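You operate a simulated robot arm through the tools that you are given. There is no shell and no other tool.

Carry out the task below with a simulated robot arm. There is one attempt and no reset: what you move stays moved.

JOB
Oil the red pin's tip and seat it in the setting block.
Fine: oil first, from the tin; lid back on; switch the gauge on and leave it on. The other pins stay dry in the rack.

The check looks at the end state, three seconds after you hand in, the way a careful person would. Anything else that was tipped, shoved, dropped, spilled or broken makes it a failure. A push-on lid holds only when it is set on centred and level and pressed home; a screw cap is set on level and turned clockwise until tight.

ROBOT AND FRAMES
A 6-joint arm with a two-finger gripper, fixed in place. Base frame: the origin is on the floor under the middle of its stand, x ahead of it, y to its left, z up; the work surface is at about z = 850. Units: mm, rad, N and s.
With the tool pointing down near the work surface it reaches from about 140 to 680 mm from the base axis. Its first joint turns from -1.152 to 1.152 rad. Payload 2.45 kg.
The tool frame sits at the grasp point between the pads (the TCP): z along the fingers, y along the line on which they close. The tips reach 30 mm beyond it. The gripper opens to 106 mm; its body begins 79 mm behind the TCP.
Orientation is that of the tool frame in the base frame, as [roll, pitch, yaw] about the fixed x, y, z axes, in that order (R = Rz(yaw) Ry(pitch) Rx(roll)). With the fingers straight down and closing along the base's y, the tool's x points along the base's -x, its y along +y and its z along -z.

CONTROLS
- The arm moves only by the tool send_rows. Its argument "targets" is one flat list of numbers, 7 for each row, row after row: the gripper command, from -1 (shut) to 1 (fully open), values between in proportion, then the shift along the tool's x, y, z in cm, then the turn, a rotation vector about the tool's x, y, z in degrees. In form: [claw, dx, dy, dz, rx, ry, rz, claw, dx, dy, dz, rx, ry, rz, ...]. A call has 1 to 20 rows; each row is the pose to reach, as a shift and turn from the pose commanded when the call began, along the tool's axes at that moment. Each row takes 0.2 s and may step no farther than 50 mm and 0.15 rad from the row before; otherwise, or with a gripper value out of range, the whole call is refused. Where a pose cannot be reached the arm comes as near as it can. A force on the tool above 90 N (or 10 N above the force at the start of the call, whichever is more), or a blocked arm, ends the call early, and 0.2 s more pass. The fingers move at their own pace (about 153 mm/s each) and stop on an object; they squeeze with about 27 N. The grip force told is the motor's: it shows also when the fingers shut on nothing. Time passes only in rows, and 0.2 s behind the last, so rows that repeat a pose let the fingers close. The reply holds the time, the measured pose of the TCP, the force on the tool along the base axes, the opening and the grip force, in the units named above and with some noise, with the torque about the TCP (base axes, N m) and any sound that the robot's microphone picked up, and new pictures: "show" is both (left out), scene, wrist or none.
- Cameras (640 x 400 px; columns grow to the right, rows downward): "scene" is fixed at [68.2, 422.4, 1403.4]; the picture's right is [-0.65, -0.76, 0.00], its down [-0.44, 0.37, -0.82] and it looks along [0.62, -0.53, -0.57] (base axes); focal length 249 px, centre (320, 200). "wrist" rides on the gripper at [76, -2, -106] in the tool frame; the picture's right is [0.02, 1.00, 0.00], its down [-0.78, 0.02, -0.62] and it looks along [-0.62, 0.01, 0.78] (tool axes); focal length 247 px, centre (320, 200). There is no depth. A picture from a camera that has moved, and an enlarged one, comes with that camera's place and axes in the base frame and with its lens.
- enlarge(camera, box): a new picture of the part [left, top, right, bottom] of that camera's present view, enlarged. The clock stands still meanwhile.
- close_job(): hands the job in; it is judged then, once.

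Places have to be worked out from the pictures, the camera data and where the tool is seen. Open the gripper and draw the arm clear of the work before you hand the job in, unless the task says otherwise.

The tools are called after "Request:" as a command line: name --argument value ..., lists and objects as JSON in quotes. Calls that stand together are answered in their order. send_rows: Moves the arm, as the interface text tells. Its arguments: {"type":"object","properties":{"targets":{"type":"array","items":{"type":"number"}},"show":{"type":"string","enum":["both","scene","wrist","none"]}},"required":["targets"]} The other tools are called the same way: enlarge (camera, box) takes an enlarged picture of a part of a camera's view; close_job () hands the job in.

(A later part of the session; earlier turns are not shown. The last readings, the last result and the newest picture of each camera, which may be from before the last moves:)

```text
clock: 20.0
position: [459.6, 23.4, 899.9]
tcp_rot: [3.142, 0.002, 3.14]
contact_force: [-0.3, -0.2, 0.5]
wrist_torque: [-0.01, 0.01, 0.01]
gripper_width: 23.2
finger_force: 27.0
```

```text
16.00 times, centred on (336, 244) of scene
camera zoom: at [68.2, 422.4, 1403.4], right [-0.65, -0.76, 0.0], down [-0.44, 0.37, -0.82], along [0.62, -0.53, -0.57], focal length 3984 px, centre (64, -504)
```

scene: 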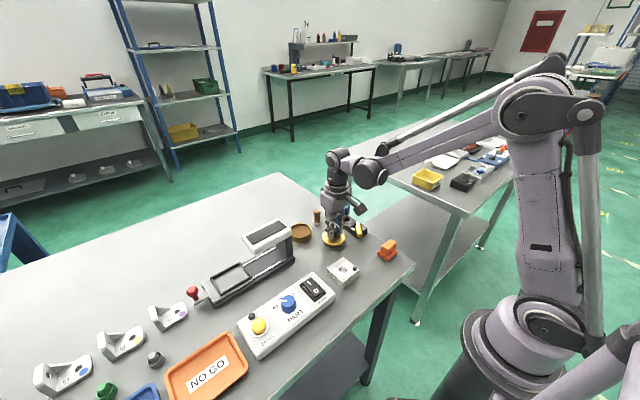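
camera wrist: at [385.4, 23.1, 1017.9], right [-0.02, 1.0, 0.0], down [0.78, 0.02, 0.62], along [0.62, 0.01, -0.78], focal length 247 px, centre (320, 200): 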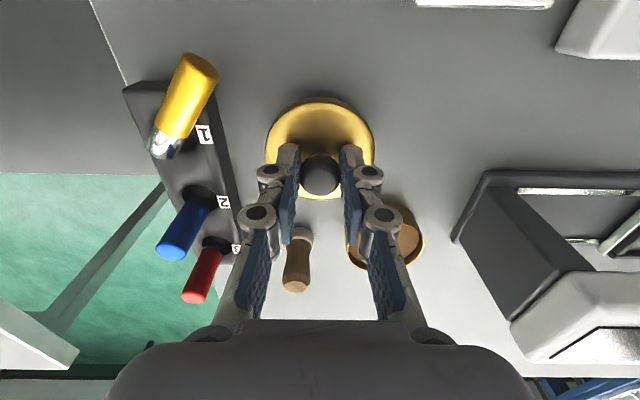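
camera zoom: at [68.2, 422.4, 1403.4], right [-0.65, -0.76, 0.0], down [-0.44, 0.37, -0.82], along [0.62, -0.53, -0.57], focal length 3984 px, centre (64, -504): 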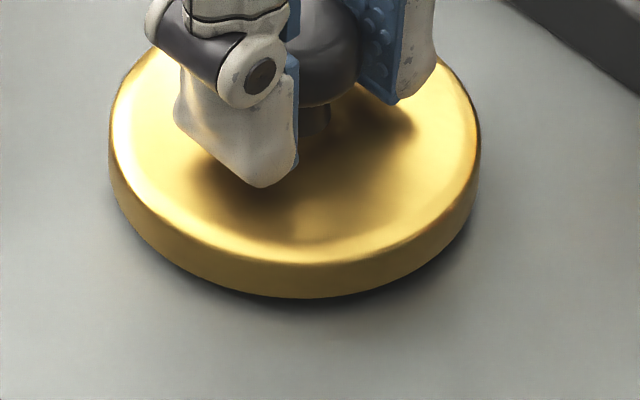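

Clear gap at 898 and full skirt visible at 895 too, so bench contact is ≈895. Lower 2.7 mm and open slowly.

Request:
send_rows --targets '[-1, 0, 0, 0.15, 0, 0, 0, -1, 0, 0, 0.27, 0, 0, 0, -1, 0, 0, 0.27, 0, 0, 0, -0.45, 0, 0, 0.27, 0, 0, 0, -0.3, 0, 0, 0.27, 0, 0, 0, -0.1, 0, 0, 0.27, 0, 0, 0, -0.1, 0, 0, 0.27, 0, 0, 0]'

Request:
enlarge --camera "scene" --box '[310, 220, 360, 255]'

Request:
enlarge --camera "wrist" --box '[250, 80, 390, 210]'

```text
clock: 21.6
position: [460.5, 24.8, 896.4]
tcp_rot: [-3.14, 0.0, 3.141]
contact_force: [-0.6, 0.7, 0.6]
wrist_torque: [0.03, 0.06, -0.01]
gripper_width: 47.6
finger_force: 0.0
camera wrist: at [384.2, 22.3, 1003.3], right [-0.02, 1.0, 0.0], down [0.78, 0.02, 0.62], along [0.62, 0.01, -0.78], focal length 247 px, centre (320, 200)
```

scene: 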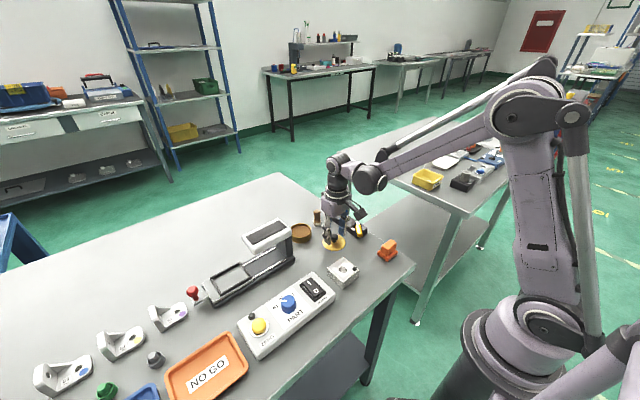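
wrist: 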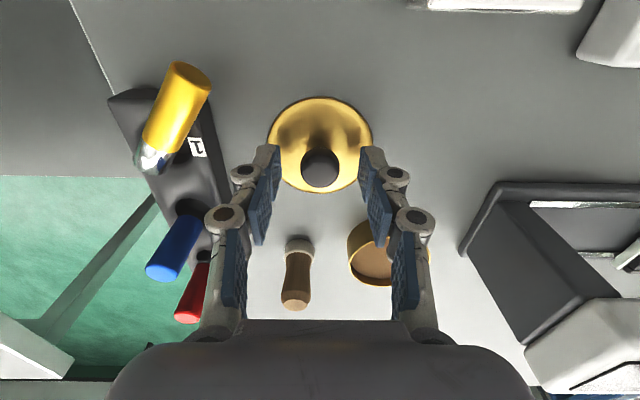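

```text
11.43 times, centred on (335, 238) of scene
camera zoom: at [68.2, 422.4, 1403.4], right [-0.65, -0.76, 0.0], down [-0.44, 0.37, -0.82], along [0.62, -0.53, -0.57], focal length 2846 px, centre (149, -229)
```

zoom: 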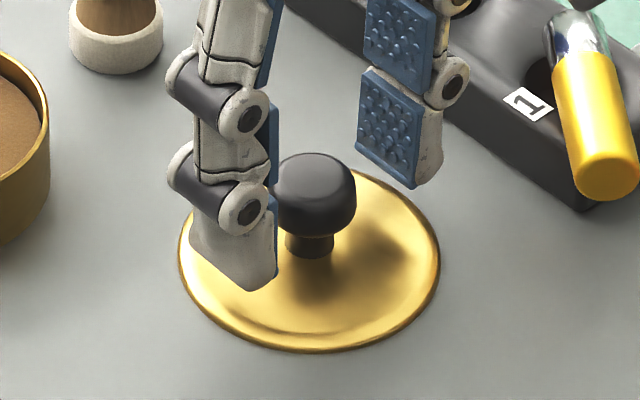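

```text
3.08 times, centred on (320, 145) of wrist
camera zoom: at [384.2, 22.3, 1003.3], right [-0.02, 1.0, 0.0], down [0.78, 0.02, 0.62], along [0.62, 0.01, -0.78], focal length 760 px, centre (320, 369)
```

zoom: 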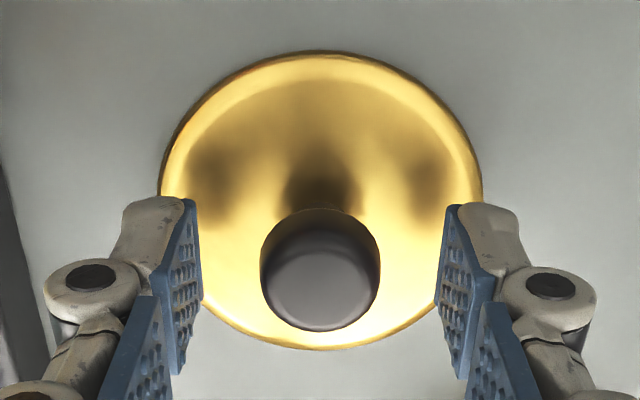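

The lid settled flat on the bench (its skirt visually sinks, so the disc is what rests). I'll rise and move above the red pin.

Request:
send_rows --targets '[-0.1, 0, 0, -3.0, 0, 0, 0, -0.1, 0, 0, -6.0, 0, 0, 0, -0.1, 0, 0, -9.0, 0, 0, 0, -0.1, -2.5, -2.4, -9.0, 0, 0, 0, -0.1, -5.0, -4.8, -9.0, 0, 0, 0, -0.1, -7.5, -7.2, -9.0, 0, 0, 0, -0.1, -9.4, -9.15, -9.0, 0, 0, 0, -0.1, -9.4, -9.15, -9.0, 0, 0, 0]'

Request:
enlarge --camera "wrist" --box '[220, 80, 420, 225]'

Request:
enlarge --camera "scene" --box '[290, 180, 370, 260]'

```text
clock: 23.4
position: [555.3, -65.9, 984.9]
tcp_rot: [3.141, 0.001, -3.141]
contact_force: [0.3, -0.3, -0.4]
wrist_torque: [0.05, 0.01, -0.02]
gripper_width: 47.5
finger_force: 0.0
camera wrist: at [479.2, -68.0, 1092.4], right [-0.02, 1.0, 0.0], down [0.78, 0.02, 0.62], along [0.62, 0.01, -0.78], focal length 247 px, centre (320, 200)
```

scene: 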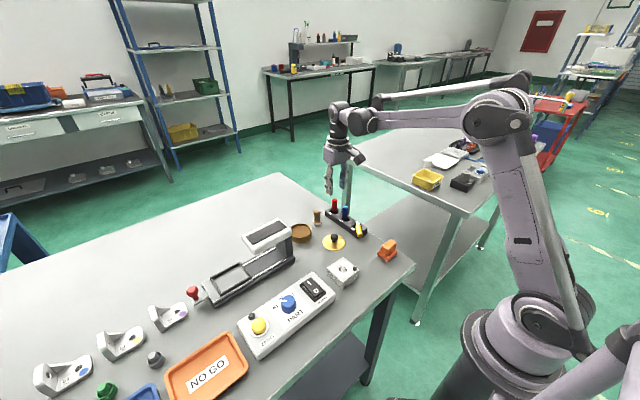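
wrist: 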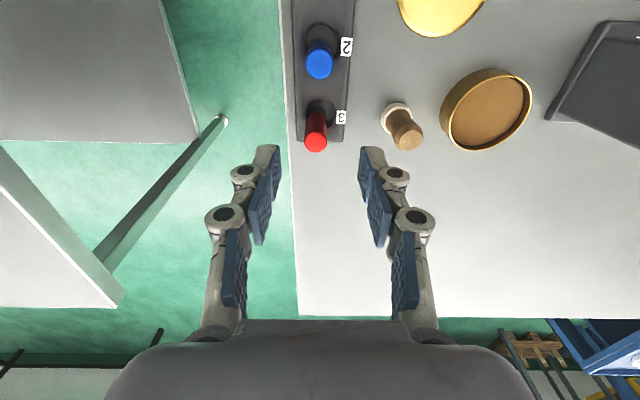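

```text
2.76 times, centred on (320, 152) of wrist
camera zoom: at [479.2, -68.0, 1092.4], right [-0.02, 1.0, 0.0], down [0.78, 0.02, 0.62], along [0.62, 0.01, -0.78], focal length 681 px, centre (320, 331)
```

zoom: 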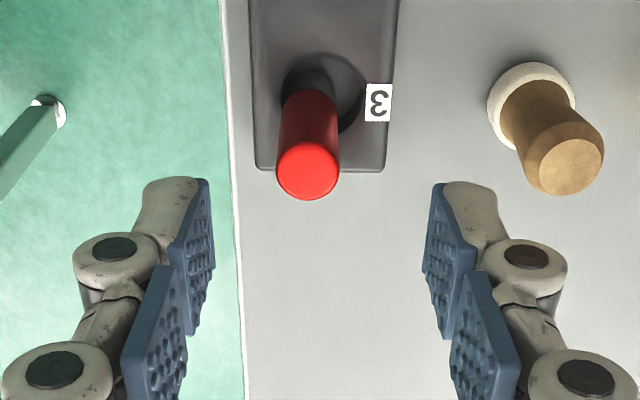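

```text
5.00 times, centred on (330, 220) of scene
camera zoom: at [68.3, 422.3, 1403.4], right [-0.65, -0.76, 0.0], down [-0.44, 0.37, -0.82], along [0.62, -0.53, -0.57], focal length 1245 px, centre (270, 100)
```

zoom: 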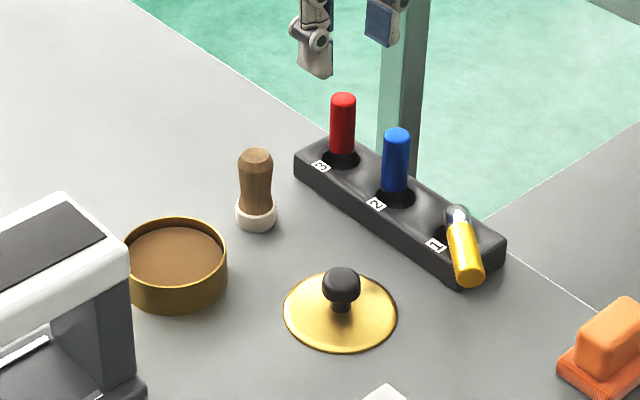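

Red pin stands vertical at about (561, -70.6), top near z≈920, off-centre in its wide hole. I'll shift over it and lower to z≈945 to re-check alignment.

Request:
send_rows --targets '[-0.1, -0.6, -0.46, 1.0, 0, 0, 0, -0.1, -0.6, -0.46, 2.5, 0, 0, 0, -0.1, -0.6, -0.46, 4.0, 0, 0, 0, -0.1, -0.6, -0.46, 4.0, 0, 0, 0]'

Request:
enlarge --camera "wrist" --box '[220, 80, 420, 225]'

Request:
enlarge --camera "scene" --box '[300, 170, 370, 240]'

```text
clock: 24.4
position: [560.7, -70.5, 946.1]
tcp_rot: [-3.14, 0.002, 3.141]
contact_force: [1.0, -0.6, -0.2]
wrist_torque: [-0.01, 0.0, -0.02]
gripper_width: 47.6
finger_force: 0.1
camera wrist: at [484.0, -73.2, 1052.7], right [-0.02, 1.0, 0.0], down [0.78, 0.02, 0.62], along [0.62, 0.01, -0.78], focal length 247 px, centre (320, 200)
```

scene: 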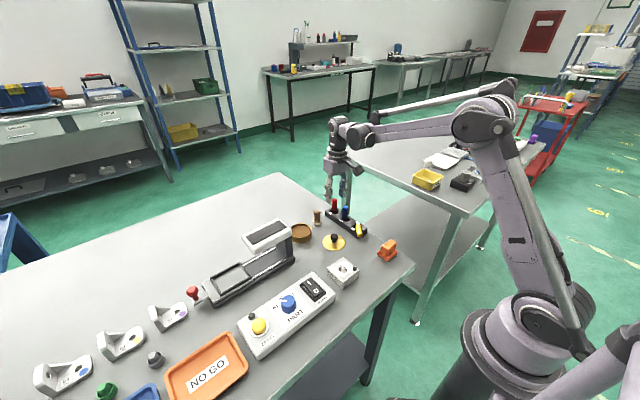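
wrist: 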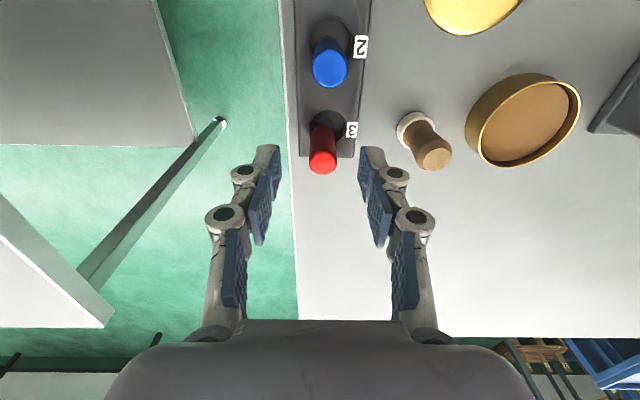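

```text
2.76 times, centred on (320, 152) of wrist
camera zoom: at [484.0, -73.2, 1052.7], right [-0.02, 1.0, 0.0], down [0.78, 0.02, 0.62], along [0.62, 0.01, -0.78], focal length 681 px, centre (320, 331)
```

zoom: 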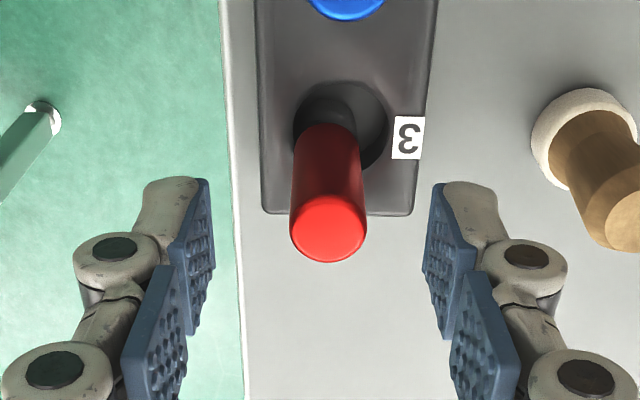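

```text
5.71 times, centred on (335, 205) of scene
camera zoom: at [68.2, 422.4, 1403.4], right [-0.65, -0.76, 0.0], down [-0.44, 0.37, -0.82], along [0.62, -0.53, -0.57], focal length 1423 px, centre (234, 171)
```

zoom: 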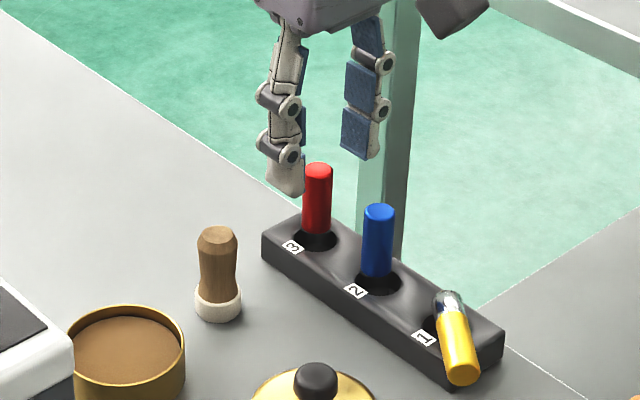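

Aligned within 1 mm. Descend to z≈923 (tips ~20 mm over the rack) and close on the pin.

Request:
send_rows --targets '[-0.1, 0, 0, 1.1, 0, 0, 0, -0.1, 0, 0, 2.2, 0, 0, 0, -0.1, 0, 0, 2.2, 0, 0, 0]'

Request:
enlarge --camera "wrist" --box '[220, 80, 420, 225]'

Request:
enlarge --camera "scene" --box '[310, 180, 370, 240]'

```text
clock: 25.2
position: [561.9, -71.0, 922.5]
tcp_rot: [3.14, 0.002, -3.141]
contact_force: [0.2, 0.1, -0.5]
wrist_torque: [0.03, 0.03, 0.0]
gripper_width: 47.9
finger_force: 0.0
camera wrist: at [484.6, -73.8, 1029.1], right [-0.02, 1.0, 0.0], down [0.78, 0.02, 0.62], along [0.62, 0.01, -0.78], focal length 247 px, centre (320, 200)
```

scene: 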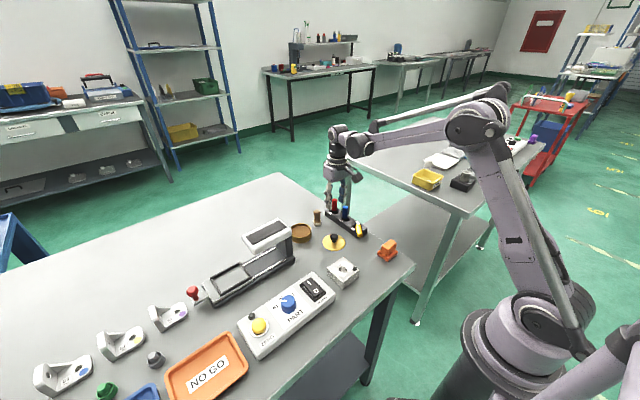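
wrist: 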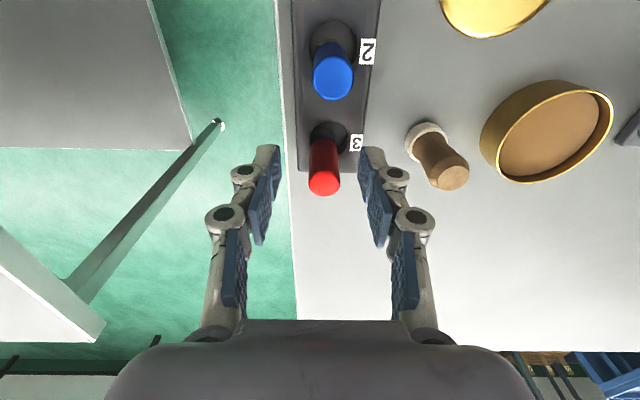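

```text
2.76 times, centred on (320, 152) of wrist
camera zoom: at [484.6, -73.8, 1029.1], right [-0.02, 1.0, 0.0], down [0.78, 0.02, 0.62], along [0.62, 0.01, -0.78], focal length 681 px, centre (320, 331)
```

zoom: 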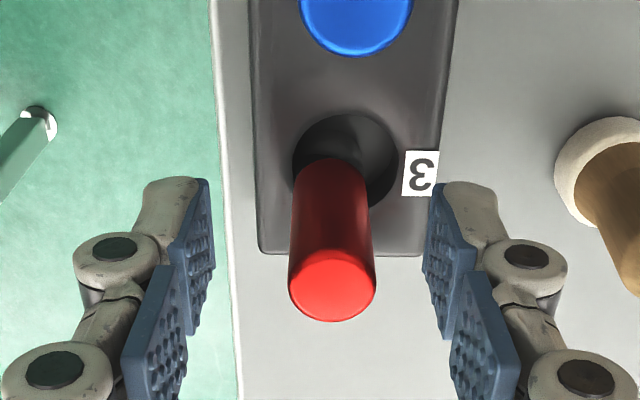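

```text
6.67 times, centred on (340, 210) of scene
camera zoom: at [68.2, 422.4, 1403.4], right [-0.65, -0.76, 0.0], down [-0.44, 0.37, -0.82], along [0.62, -0.53, -0.57], focal length 1660 px, centre (187, 133)
```

zoom: 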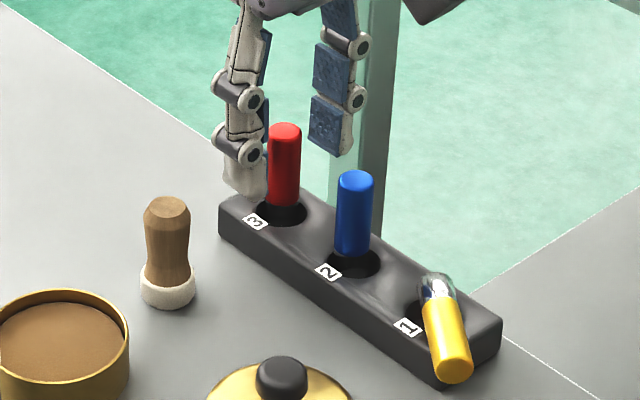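

Pin top at (560.3, -70.3, ~920) with TCP aligned. Closing.

Request:
send_rows --targets '[-0.5, 0, 0, 0, 0, 0, 0, -1, 0, 0, 0, 0, 0, 0, -1, 0, 0, 0, 0, 0, 0, -1, 0, 0, 0, 0, 0, 0]'

Request:
enlarge --camera "wrist" --box '[220, 80, 420, 225]'

Request:
enlarge --camera "scene" --box '[310, 180, 370, 240]'

```text
clock: 26.2
position: [561.6, -70.3, 923.9]
tcp_rot: [3.139, 0.002, 3.141]
contact_force: [-0.5, 6.0, -0.6]
wrist_torque: [0.32, 0.01, 0.02]
gripper_width: 16.9
finger_force: 26.8
camera wrist: at [484.6, -73.0, 1029.2], right [-0.02, 1.0, 0.0], down [0.78, 0.02, 0.62], along [0.62, 0.01, -0.78], focal length 247 px, centre (320, 200)
```

scene: 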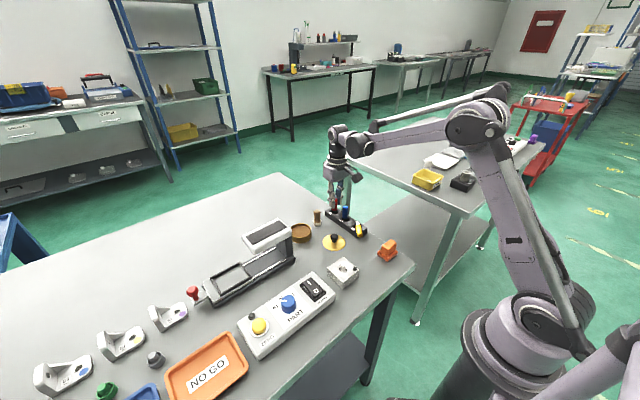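
wrist: 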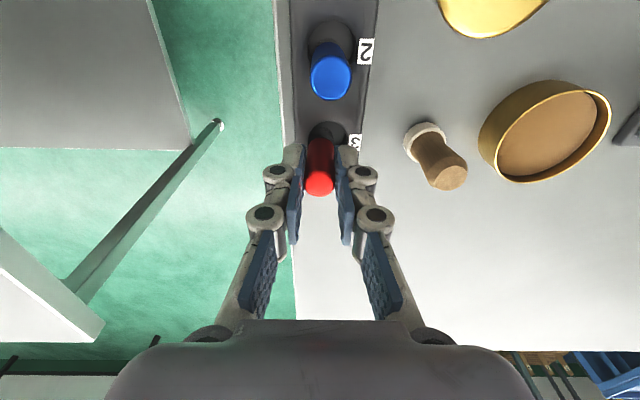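

```text
2.76 times, centred on (320, 152) of wrist
camera zoom: at [484.6, -73.0, 1029.2], right [-0.02, 1.0, 0.0], down [0.78, 0.02, 0.62], along [0.62, 0.01, -0.78], focal length 681 px, centre (320, 331)
```

zoom: 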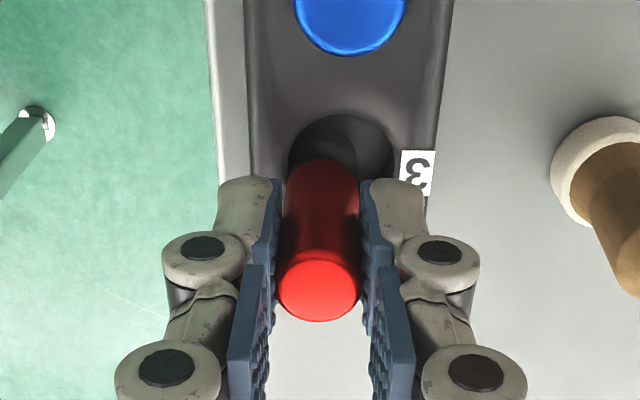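

```text
6.67 times, centred on (340, 210) of scene
camera zoom: at [68.2, 422.5, 1403.4], right [-0.65, -0.76, 0.0], down [-0.44, 0.37, -0.82], along [0.62, -0.53, -0.57], focal length 1660 px, centre (187, 133)
```

zoom: 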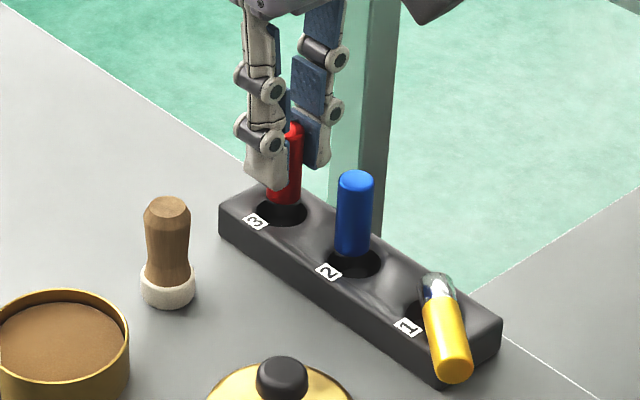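

Pin gripped (16.9 mm) with a 6 N side load in +y. I'll ease +y by 0.7 mm to relieve it before lifting.

Request:
send_rows --targets '[-1, 0, 0.07, 0, 0, 0, 0, -1, 0, 0.07, 0, 0, 0, 0]' --show "none"

```text
clock: 26.8
position: [561.6, -70.2, 923.2]
tcp_rot: [-3.141, 0.003, 3.141]
contact_force: [1.5, 7.5, -1.4]
wrist_torque: [0.41, 0.03, -0.01]
gripper_width: 17.0
finger_force: 27.1
```

Force rose slightly, so the relief direction is the other way; shift −y by 1.5 mm.

Request:
send_rows --targets '[-1, 0, -0.15, 0, 0, 0, 0, -1, 0, -0.15, 0, 0, 0, 0]' --show "none"

```text
clock: 27.4
position: [561.6, -69.9, 922.9]
tcp_rot: [3.14, 0.003, -3.139]
contact_force: [-0.8, 12.7, 0.9]
wrist_torque: [0.65, 0.01, -0.01]
gripper_width: 17.0
finger_force: 27.0
```

Now 12.7 N — +y is the relieving direction after all. Shift +y 2.5 mm.

Request:
send_rows --targets '[-1, 0, 0.15, 0, 0, 0, 0, -1, 0, 0.25, 0, 0, 0, 0, -1, 0, 0.25, 0, 0, 0, 0]' --show "none"

```text
clock: 28.2
position: [560.7, -70.4, 924.3]
tcp_rot: [-3.141, 0.001, 3.141]
contact_force: [0.1, 8.7, -2.0]
wrist_torque: [0.49, -0.05, 0.01]
gripper_width: 16.8
finger_force: 27.4
```

Let me hold still a moment and see the settled force and view.

Request:
send_rows --targets '[-1, 0, 0, 0, 0, 0, 0, -1, 0, 0, 0, 0, 0, 0, -1, 0, 0, 0, 0, 0, 0]' --show "wrist"

Request:
enlarge --camera "wrist" --box '[260, 100, 380, 205]'

Request:
enlarge --camera "scene" --box '[320, 190, 355, 225]'

```text
clock: 29.0
position: [560.7, -71.4, 924.8]
tcp_rot: [-3.14, 0.001, 3.141]
contact_force: [-0.1, 8.0, -1.0]
wrist_torque: [0.42, -0.04, 0.03]
gripper_width: 17.1
finger_force: 27.1
camera wrist: at [484.2, -72.9, 1030.8], right [-0.02, 1.0, 0.0], down [0.78, 0.02, 0.62], along [0.62, 0.01, -0.78], focal length 247 px, centre (320, 200)
```

wrist: 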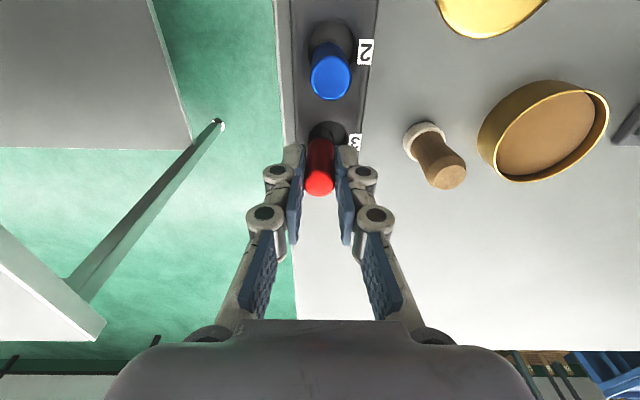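

```text
3.81 times, centred on (320, 152) of wrist
camera zoom: at [484.2, -72.9, 1030.8], right [-0.02, 1.0, 0.0], down [0.78, 0.02, 0.62], along [0.62, 0.01, -0.78], focal length 941 px, centre (320, 381)
```

zoom: 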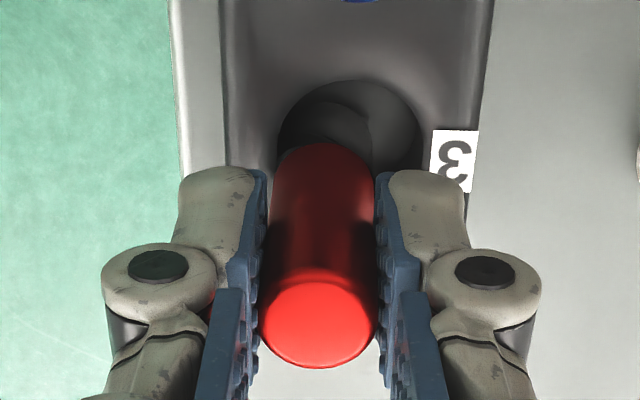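

```text
11.43 times, centred on (338, 208) of scene
camera zoom: at [68.2, 422.6, 1403.4], right [-0.65, -0.76, 0.0], down [-0.44, 0.37, -0.82], along [0.62, -0.53, -0.57], focal length 2846 px, centre (120, 114)
```

zoom: 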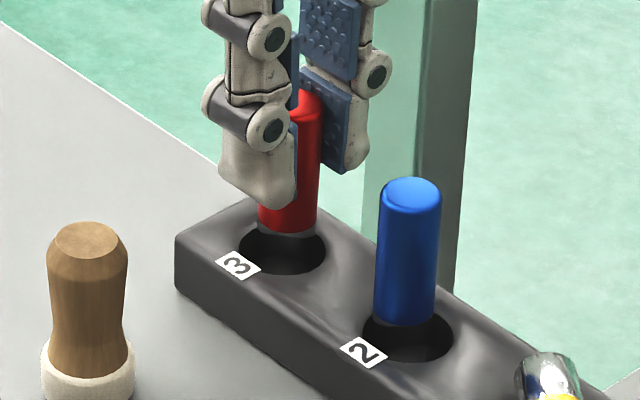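

The pin got pushed ~2 mm toward −y because the gripper's mid-plane sits off the pin. I'll reopen and re-centre rather than lift under load.

Request:
send_rows --targets '[-0.5, 0, 0, 0, 0, 0, 0, -0.2, 0, 0, 0, 0, 0, 0, -0.2, 0, 0, 0, 0, 0, 0, -0.2, 0, 0, 0, 0, 0, 0]' --show "wrist"

Request:
enlarge --camera "wrist" --box '[260, 100, 380, 205]'

Request:
enlarge --camera "scene" --box '[320, 190, 355, 225]'

```text
clock: 30.0
position: [561.5, -70.7, 925.2]
tcp_rot: [-3.141, 0.002, -3.141]
contact_force: [-1.0, 0.1, 0.5]
wrist_torque: [0.02, -0.04, 0.01]
gripper_width: 42.4
finger_force: 0.1
camera wrist: at [484.3, -73.1, 1030.7], right [-0.02, 1.0, 0.0], down [0.78, 0.02, 0.62], along [0.62, 0.01, -0.78], focal length 247 px, centre (320, 200)
```

wrist: 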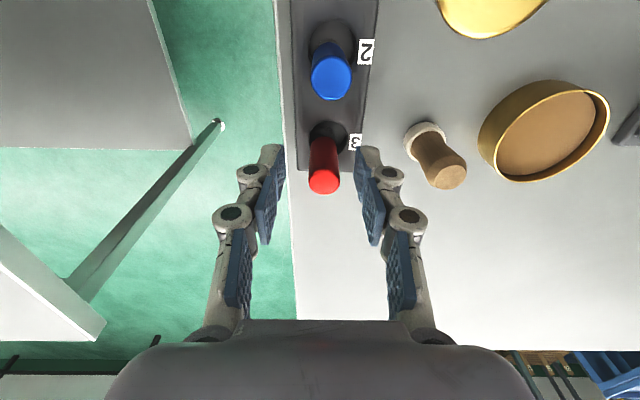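

```text
3.81 times, centred on (320, 152) of wrist
camera zoom: at [484.3, -73.1, 1030.7], right [-0.02, 1.0, 0.0], down [0.78, 0.02, 0.62], along [0.62, 0.01, -0.78], focal length 941 px, centre (320, 381)
```

zoom: 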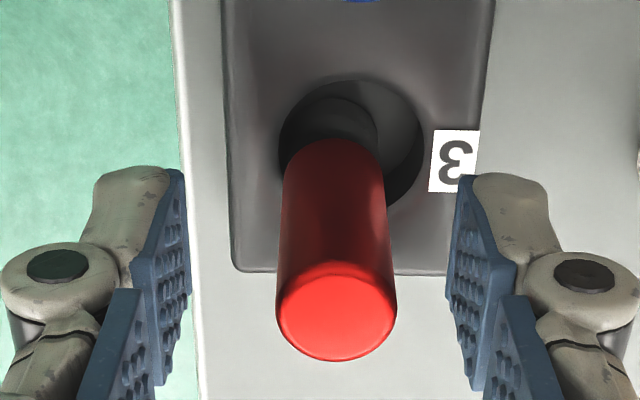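

```text
11.43 times, centred on (338, 208) of scene
camera zoom: at [68.2, 422.4, 1403.4], right [-0.65, -0.76, 0.0], down [-0.44, 0.37, -0.82], along [0.62, -0.53, -0.57], focal length 2846 px, centre (120, 114)
```

zoom: 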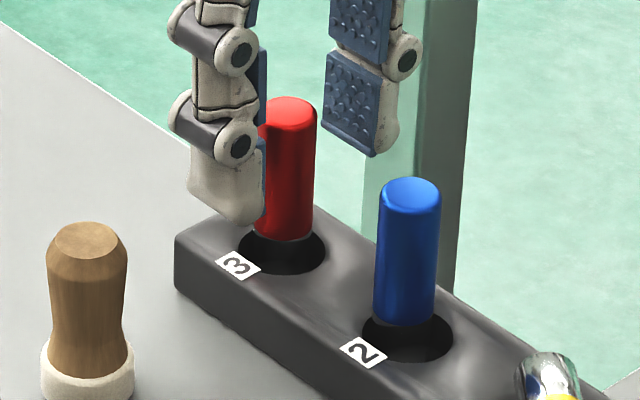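

Pin unloaded and upright again; it needs the gripper ~2.5 mm further +y. Shift and verify.

Request:
send_rows --targets '[-0.2, 0, 0.25, 0, 0, 0, 0, -0.2, 0, 0.25, 0, 0, 0, 0]' --show "wrist"

Request:
enlarge --camera "wrist" --box '[260, 100, 380, 205]'

```text
clock: 30.6
position: [561.1, -66.7, 923.4]
tcp_rot: [-3.141, 0.001, -3.141]
contact_force: [-0.5, -0.2, -0.3]
wrist_torque: [-0.01, 0.02, -0.03]
gripper_width: 42.6
finger_force: 0.0
camera wrist: at [484.2, -69.5, 1030.5], right [-0.02, 1.0, 0.0], down [0.78, 0.02, 0.62], along [0.62, 0.01, -0.78], focal length 247 px, centre (320, 200)
```

wrist: 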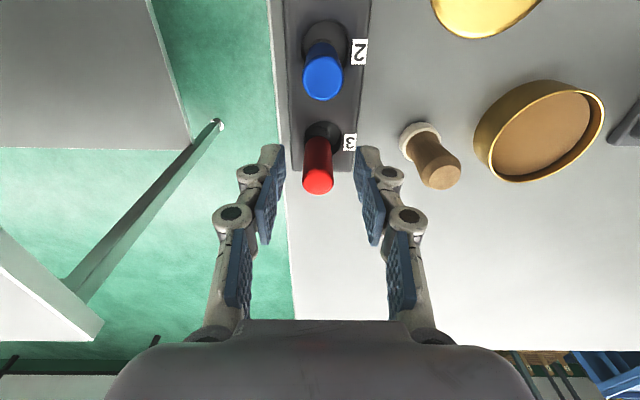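

```text
3.81 times, centred on (320, 152) of wrist
camera zoom: at [484.2, -69.5, 1030.5], right [-0.02, 1.0, 0.0], down [0.78, 0.02, 0.62], along [0.62, 0.01, -0.78], focal length 941 px, centre (320, 381)
```

zoom: 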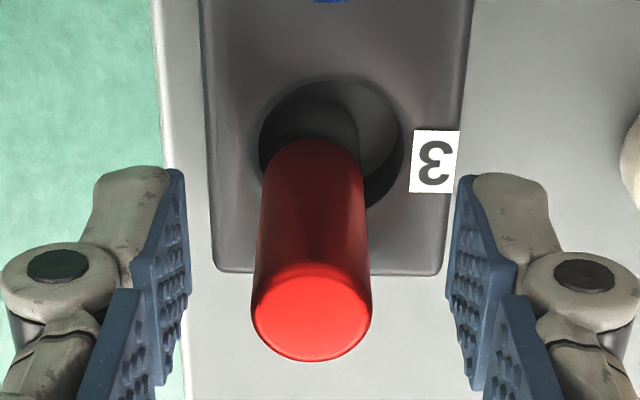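

Now ~1 mm past centre. Nudge back −0.9 mm and check.

Request:
send_rows --targets '[-0.2, 0, -0.09, 0, 0, 0, 0, -0.2, 0, -0.09, 0, 0, 0, 0]' --show "wrist"

Request:
enlarge --camera "wrist" --box '[260, 100, 380, 205]'

```text
clock: 31.2
position: [561.4, -66.9, 922.9]
tcp_rot: [3.141, 0.002, -3.14]
contact_force: [0.3, -0.2, -0.4]
wrist_torque: [-0.01, 0.02, -0.01]
gripper_width: 42.4
finger_force: 0.1
camera wrist: at [484.0, -70.6, 1030.1], right [-0.02, 1.0, 0.0], down [0.78, 0.02, 0.62], along [0.62, 0.01, -0.78], focal length 247 px, centre (320, 200)
```

wrist: 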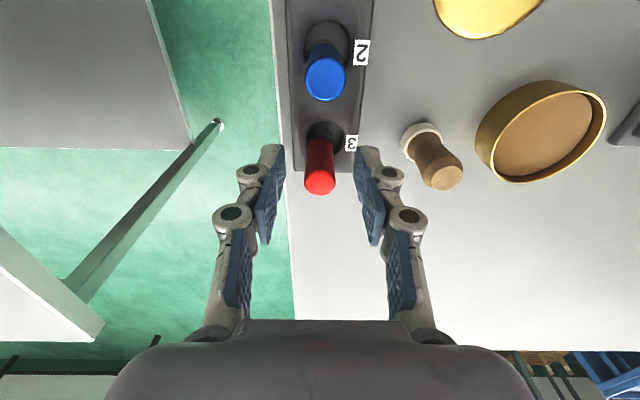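

```text
3.81 times, centred on (320, 152) of wrist
camera zoom: at [484.0, -70.6, 1030.1], right [-0.02, 1.0, 0.0], down [0.78, 0.02, 0.62], along [0.62, 0.01, -0.78], focal length 941 px, centre (320, 381)
```

zoom: 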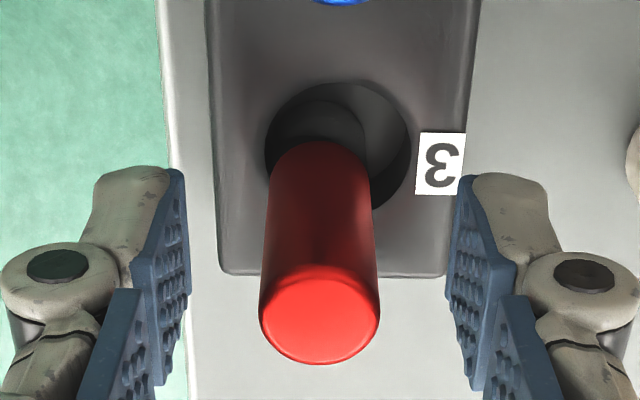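

Pin is centred on the gripper mid-plane now. Close again and check the side force.

Request:
send_rows --targets '[-0.5, 0, 0, 0, 0, 0, 0, -1, 0, 0, 0, 0, 0, 0, -1, 0, 0, 0, 0, 0, 0, -1, 0, 0, 0, 0, 0, 0]' --show "wrist"

Request:
enlarge --camera "wrist" --box '[260, 100, 380, 205]'

Request:
enlarge --camera "scene" --box '[320, 190, 355, 225]'

```text
clock: 32.2
position: [559.4, -69.2, 923.9]
tcp_rot: [-3.141, 0.003, 3.141]
contact_force: [-0.4, 0.3, 2.3]
wrist_torque: [0.02, 0.0, -0.01]
gripper_width: 16.7
finger_force: 27.3
camera wrist: at [484.0, -70.6, 1030.2], right [-0.02, 1.0, 0.0], down [0.78, 0.02, 0.62], along [0.62, 0.01, -0.78], focal length 247 px, centre (320, 200)
```

wrist: 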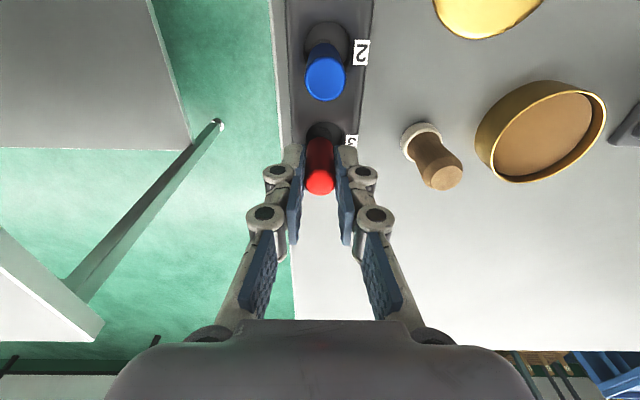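

```text
3.81 times, centred on (320, 152) of wrist
camera zoom: at [484.0, -70.6, 1030.2], right [-0.02, 1.0, 0.0], down [0.78, 0.02, 0.62], along [0.62, 0.01, -0.78], focal length 941 px, centre (320, 381)
```

zoom: 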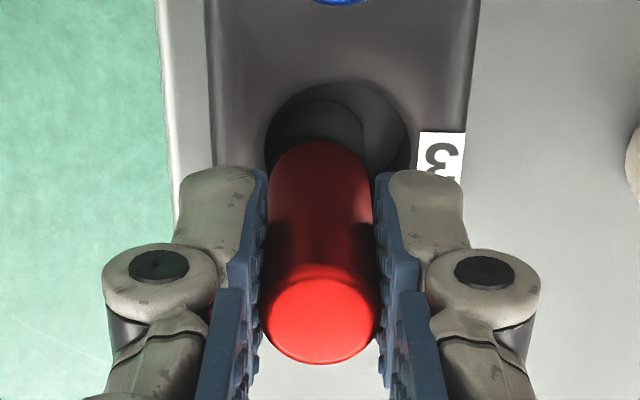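

```text
11.43 times, centred on (338, 208) of scene
camera zoom: at [68.2, 422.4, 1403.4], right [-0.65, -0.76, 0.0], down [-0.44, 0.37, -0.82], along [0.62, -0.53, -0.57], focal length 2846 px, centre (120, 114)
```

zoom: 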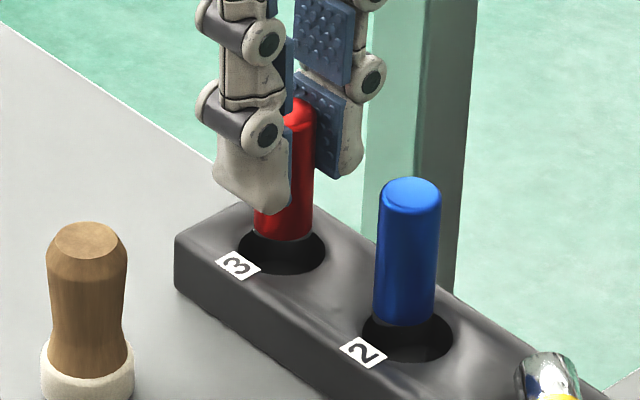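

Clean grip with no side force. Lift straight up 70 mm.

Request:
send_rows --targets '[-1, 0, 0, -0.5, 0, 0, 0, -1, 0, 0, -1.5, 0, 0, 0, -1, 0, 0, -3.0, 0, 0, 0, -1, 0, 0, -5.0, 0, 0, 0, -1, 0, 0, -7.0, 0, 0, 0, -1, 0, 0, -7.0, 0, 0, 0]'

Request:
enlarge --camera "scene" --box '[310, 170, 370, 240]'

Request:
enlarge --camera "wrist" --box '[240, 80, 400, 205]'

```text
clock: 33.6
position: [559.3, -68.6, 994.0]
tcp_rot: [-3.14, 0.002, 3.141]
contact_force: [-0.4, 0.1, -0.5]
wrist_torque: [0.0, 0.01, 0.0]
gripper_width: 16.6
finger_force: 26.6
camera wrist: at [483.3, -70.1, 1100.3], right [-0.02, 1.0, 0.0], down [0.78, 0.02, 0.62], along [0.62, 0.01, -0.78], focal length 247 px, centre (320, 200)
```

scene: 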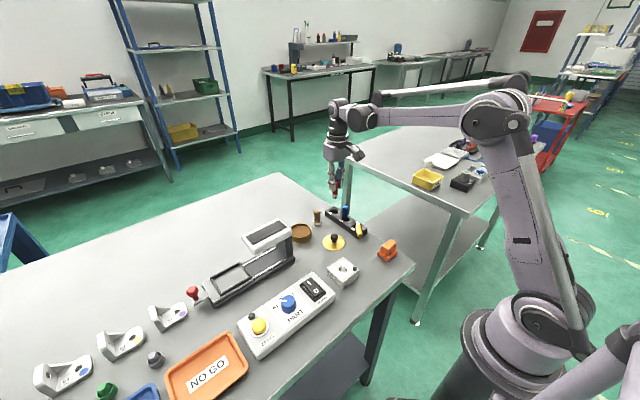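
wrist: 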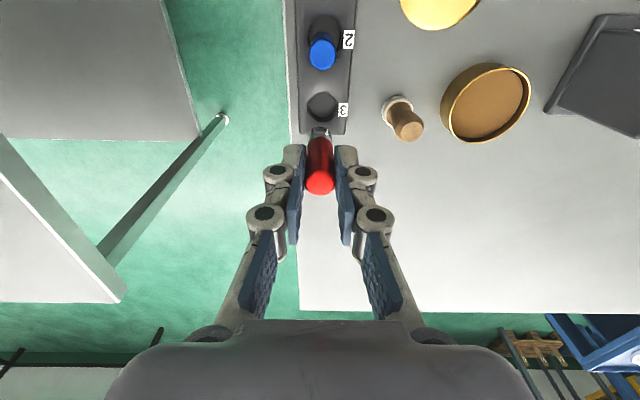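

```text
5.71 times, centred on (340, 205) of scene
camera zoom: at [68.2, 422.4, 1403.4], right [-0.65, -0.76, 0.0], down [-0.44, 0.37, -0.82], along [0.62, -0.53, -0.57], focal length 1423 px, centre (206, 171)
```

zoom: 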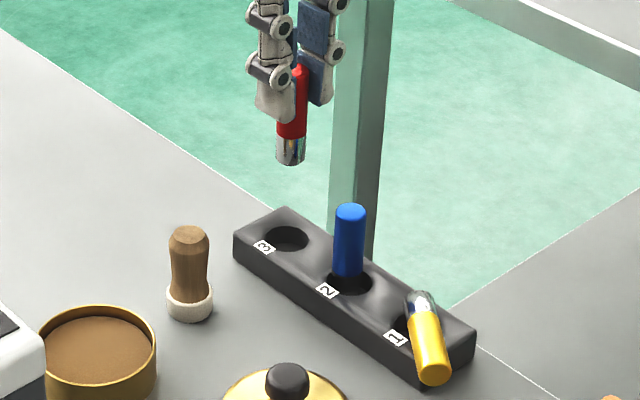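

```text
3.20 times, centred on (320, 142) of wrist
camera zoom: at [483.3, -70.1, 1100.3], right [-0.02, 1.0, 0.0], down [0.78, 0.02, 0.62], along [0.62, 0.01, -0.78], focal length 790 px, centre (320, 384)
```

zoom: 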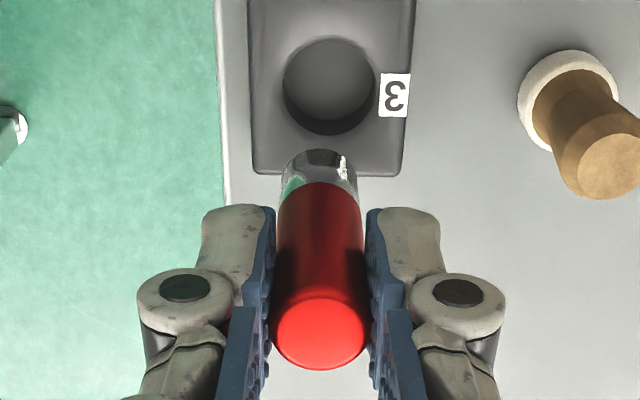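

The red pin is held vertical, silver tip ~69 mm below the TCP; hole 3 empty, blue and yellow undisturbed. Raise a bit and carry it over the tin, passing above the wooden dauber.

Request:
send_rows --targets '[-1, 0, 0, -2.5, 0, 0, 0, -1, 0.2, 3.0, -2.5, 0, 0, 0, -1, 0.4, 6.5, -2.5, 0, 0, 0, -1, 0.6, 10.0, -2.5, 0, 0, 0, -1, 0.77, 13.0, -2.5, 0, 0, 0, -1, 0.77, 15.2, -2.5, 0, 0, 0, -1, 0.77, 15.2, -2.5, 0, 0, 0]'

Request:
enlarge --camera "scene" --box '[270, 160, 350, 250]'

Request:
enlarge --camera "wrist" --box '[240, 60, 400, 205]'

```text
clock: 35.2
position: [553.9, 85.8, 1019.4]
tcp_rot: [3.14, 0.002, -3.141]
contact_force: [0.1, -0.6, -1.0]
wrist_torque: [0.01, 0.02, -0.01]
gripper_width: 16.7
finger_force: 27.5
camera wrist: at [477.9, 82.3, 1125.2], right [-0.02, 1.0, 0.0], down [0.78, 0.02, 0.62], along [0.62, 0.01, -0.78], focal length 247 px, centre (320, 200)
```

scene: 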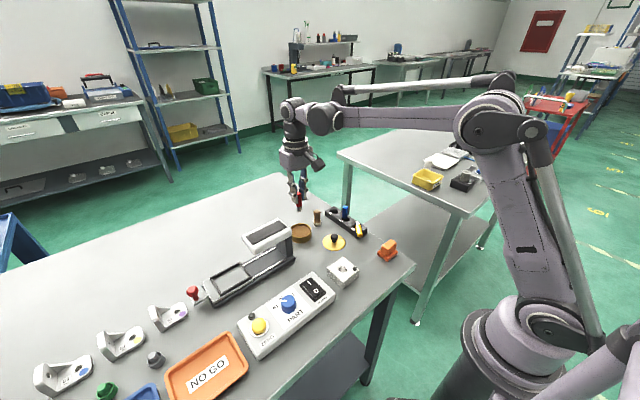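
wrist: 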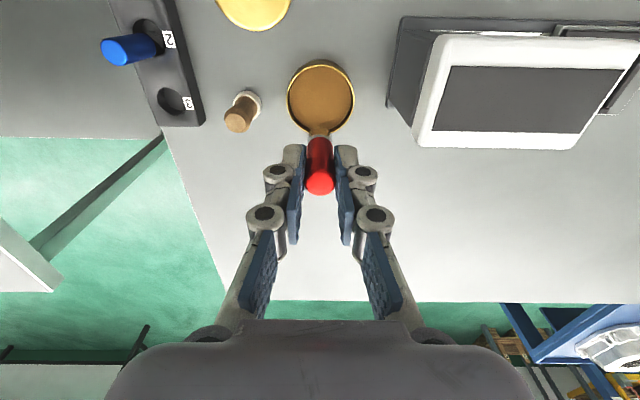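

```text
4.44 times, centred on (310, 205) of scene
camera zoom: at [68.2, 422.4, 1403.4], right [-0.65, -0.76, 0.0], down [-0.44, 0.37, -0.82], along [0.62, -0.53, -0.57], focal length 1107 px, centre (364, 178)
```

zoom: 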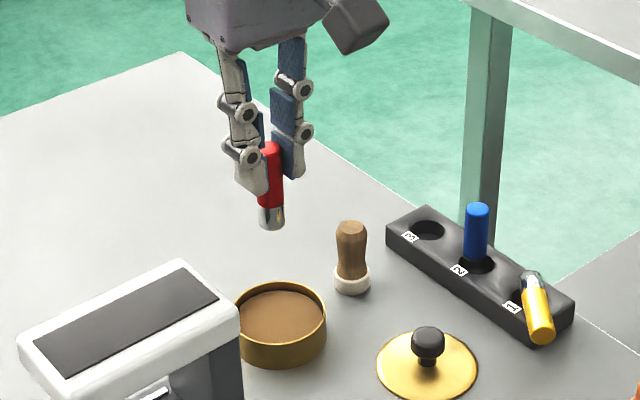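

```text
2.76 times, centred on (320, 132) of wrist
camera zoom: at [477.9, 82.3, 1125.2], right [-0.02, 1.0, 0.0], down [0.78, 0.02, 0.62], along [0.62, 0.01, -0.78], focal length 681 px, centre (320, 386)
```

zoom: 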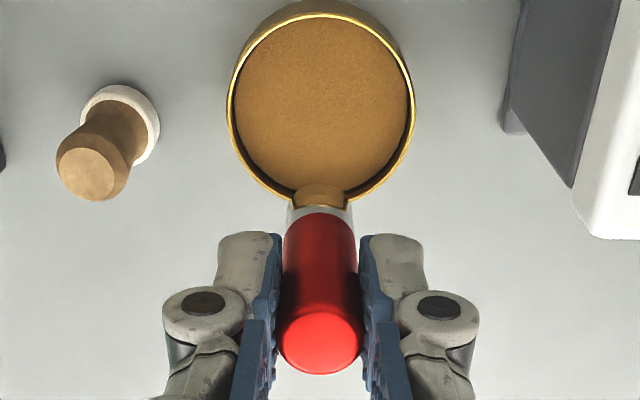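

Pin is over the tin, centred. Lower until the tip is near the rim level, then inspect.

Request:
send_rows --targets '[-1, 0, 0, 2.5, 0, 0, 0, -1, 0, 0, 5.0, 0, 0, 0, -1, 0, 0, 6.8, 0, 0, 0, -1, 0, 0, 6.8, 0, 0, 0]' --show "wrist"

Request:
enlarge --camera "scene" --box '[280, 200, 330, 250]'

Request:
enlarge --camera "wrist" --box '[240, 80, 400, 205]'

```text
clock: 36.2
position: [553.7, 86.4, 950.8]
tcp_rot: [3.141, 0.002, -3.14]
contact_force: [-1.0, 0.9, -0.3]
wrist_torque: [-0.01, -0.01, -0.02]
gripper_width: 16.5
finger_force: 26.9
camera wrist: at [476.9, 83.6, 1057.2], right [-0.02, 1.0, 0.0], down [0.78, 0.02, 0.62], along [0.62, 0.01, -0.78], focal length 247 px, centre (320, 200)
```

wrist: 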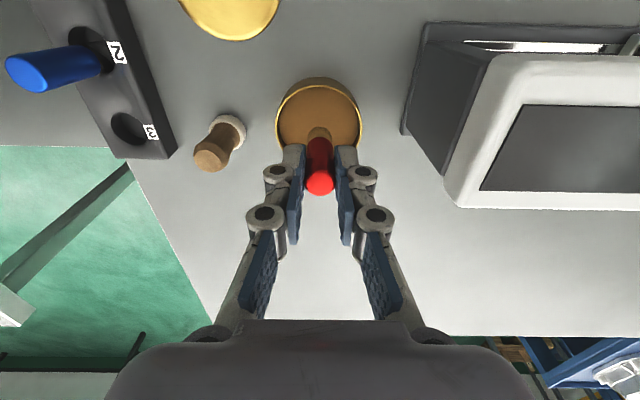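

```text
8.00 times, centred on (305, 225) of scene
camera zoom: at [68.2, 422.4, 1403.4], right [-0.65, -0.76, 0.0], down [-0.44, 0.37, -0.82], along [0.62, -0.53, -0.57], focal length 1992 px, centre (440, 0)
```

zoom: 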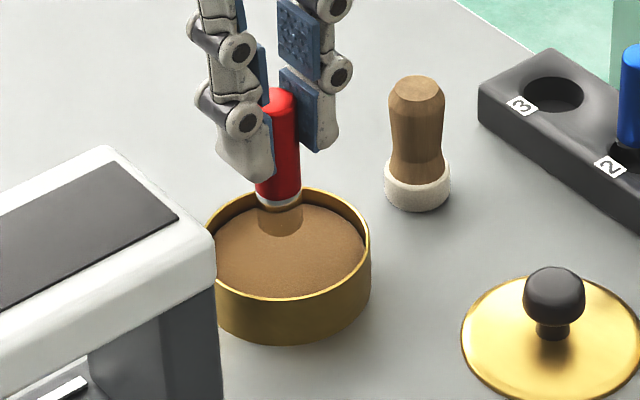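

```text
3.20 times, centred on (320, 142) of wrist
camera zoom: at [476.9, 83.6, 1057.2], right [-0.02, 1.0, 0.0], down [0.78, 0.02, 0.62], along [0.62, 0.01, -0.78], focal length 790 px, centre (320, 384)
```

zoom: 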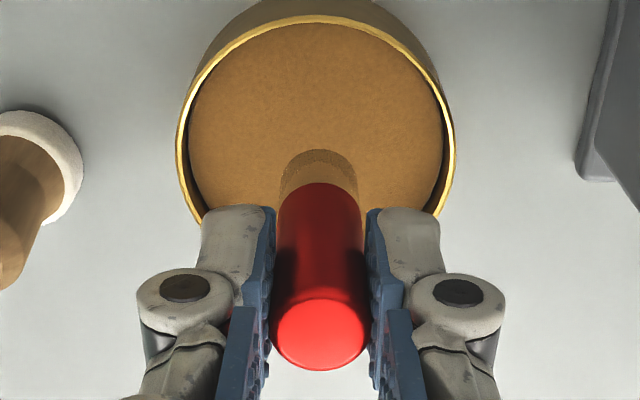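

The tip hangs ~10 mm above the brown surface. Lower in small steps watching force in case it's a solid pad.

Request:
send_rows --targets '[-1, 0, 0, 0.4, 0, 0, 0, -1, 0, 0, 0.8, 0, 0, 0, -1, 0, 0, 0.8, 0, 0, 0]' --show "none"

Request:
send_rows --targets '[-1, 0, 0, 0.15, 0, 0, 0, -1, 0, 0, 0.3, 0, 0, 0, -1, 0, 0, 0.3, 0, 0, 0]' --show "none"

Request:
enlarge --camera "scene" --box '[290, 205, 325, 245]'

```text
clock: 37.0
position: [551.7, 86.1, 943.5]
tcp_rot: [-3.14, 0.002, 3.141]
contact_force: [-0.5, -1.0, -0.4]
wrist_torque: [-0.03, 0.03, 0.01]
gripper_width: 16.7
finger_force: 27.0
```

```text
clock: 37.8
position: [553.9, 83.4, 940.3]
tcp_rot: [3.141, 0.001, -3.14]
contact_force: [-1.3, 0.0, -1.1]
wrist_torque: [0.0, 0.01, -0.02]
gripper_width: 16.7
finger_force: 26.7
```

```text
10.00 times, centred on (308, 225) of scene
camera zoom: at [68.2, 422.4, 1403.4], right [-0.65, -0.76, 0.0], down [-0.44, 0.37, -0.82], along [0.62, -0.53, -0.57], focal length 2490 px, centre (445, -50)
```

zoom: 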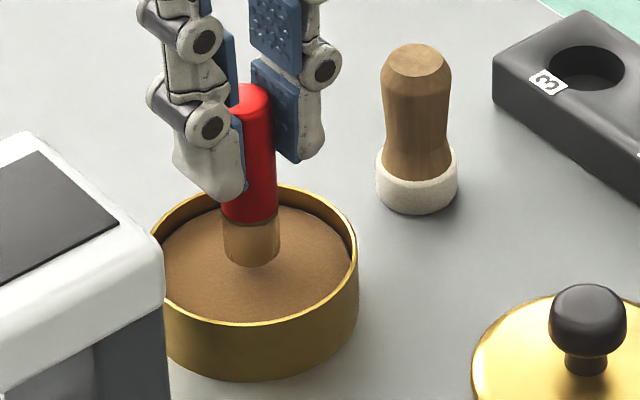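

Tip is just at the surface now. Go further in 2–3 mm steps.

Request:
send_rows --targets '[-1, 0, 0, 0.1, 0, 0, 0, -1, 0, 0, 0.2, 0, 0, 0, -1, 0, 0, 0.2, 0, 0, 0]' --show "none"

Request:
send_rows --targets '[-1, 0, 0, 0.1, 0, 0, 0, -1, 0, 0, 0.2, 0, 0, 0, -1, 0, 0, 0.2, 0, 0, 0]' --show "none"

Request:
enlarge --camera "scene" --box '[290, 205, 325, 245]'

```text
clock: 38.6
position: [553.9, 83.5, 938.7]
tcp_rot: [3.141, 0.001, 3.141]
contact_force: [0.3, -0.3, -0.7]
wrist_torque: [0.03, 0.0, 0.0]
gripper_width: 16.5
finger_force: 27.1
```

```text
clock: 39.4
position: [552.5, 84.3, 936.3]
tcp_rot: [-3.141, 0.002, -3.141]
contact_force: [1.0, -0.6, -1.5]
wrist_torque: [-0.02, 0.0, 0.0]
gripper_width: 16.7
finger_force: 26.9
```

```text
10.00 times, centred on (308, 225) of scene
camera zoom: at [68.2, 422.4, 1403.4], right [-0.65, -0.76, 0.0], down [-0.44, 0.37, -0.82], along [0.62, -0.53, -0.57], focal length 2490 px, centre (445, -50)
```

zoom: 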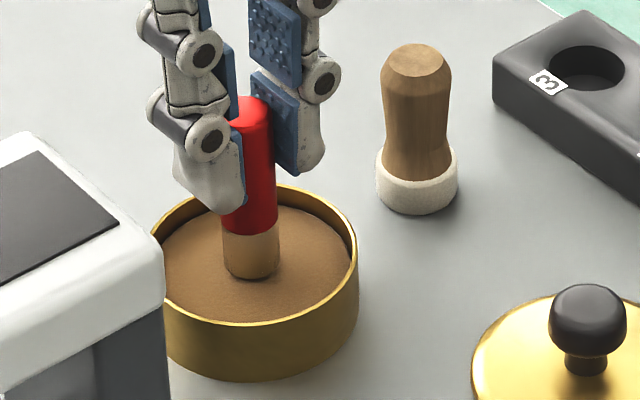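

Still little resistance. Continue down in 2 mm steps.

Request:
send_rows --targets '[-1, 0, 0, 0.1, 0, 0, 0, -1, 0, 0, 0.2, 0, 0, 0, -1, 0, 0, 0.2, 0, 0, 0]' --show "none"

Request:
send_rows --targets '[-1, 0, 0, 0.1, 0, 0, 0, -1, 0, 0, 0.2, 0, 0, 0, -1, 0, 0, 0.2, 0, 0, 0]' --show "none"

Request:
enlarge --camera "scene" --box '[290, 205, 325, 245]'

```text
clock: 40.2
position: [553.3, 84.8, 933.8]
tcp_rot: [3.141, 0.004, 3.141]
contact_force: [3.7, 1.4, 9.7]
wrist_torque: [0.14, -0.25, 0.02]
gripper_width: 16.9
finger_force: 27.2
```

```text
clock: 41.0
position: [552.3, 83.6, 932.8]
tcp_rot: [-3.14, 0.003, 3.141]
contact_force: [2.0, 0.8, 24.3]
wrist_torque: [0.03, -0.25, -0.03]
gripper_width: 16.5
finger_force: 26.9
```

```text
10.00 times, centred on (308, 225) of scene
camera zoom: at [67.9, 422.3, 1403.5], right [-0.65, -0.76, 0.0], down [-0.44, 0.37, -0.82], along [0.62, -0.53, -0.57], focal length 2490 px, centre (445, -50)
```

zoom: 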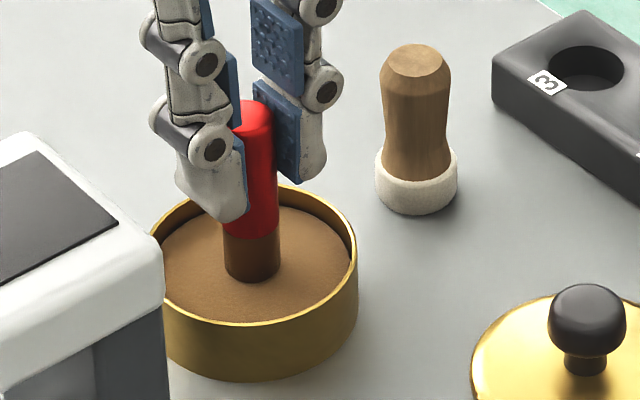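

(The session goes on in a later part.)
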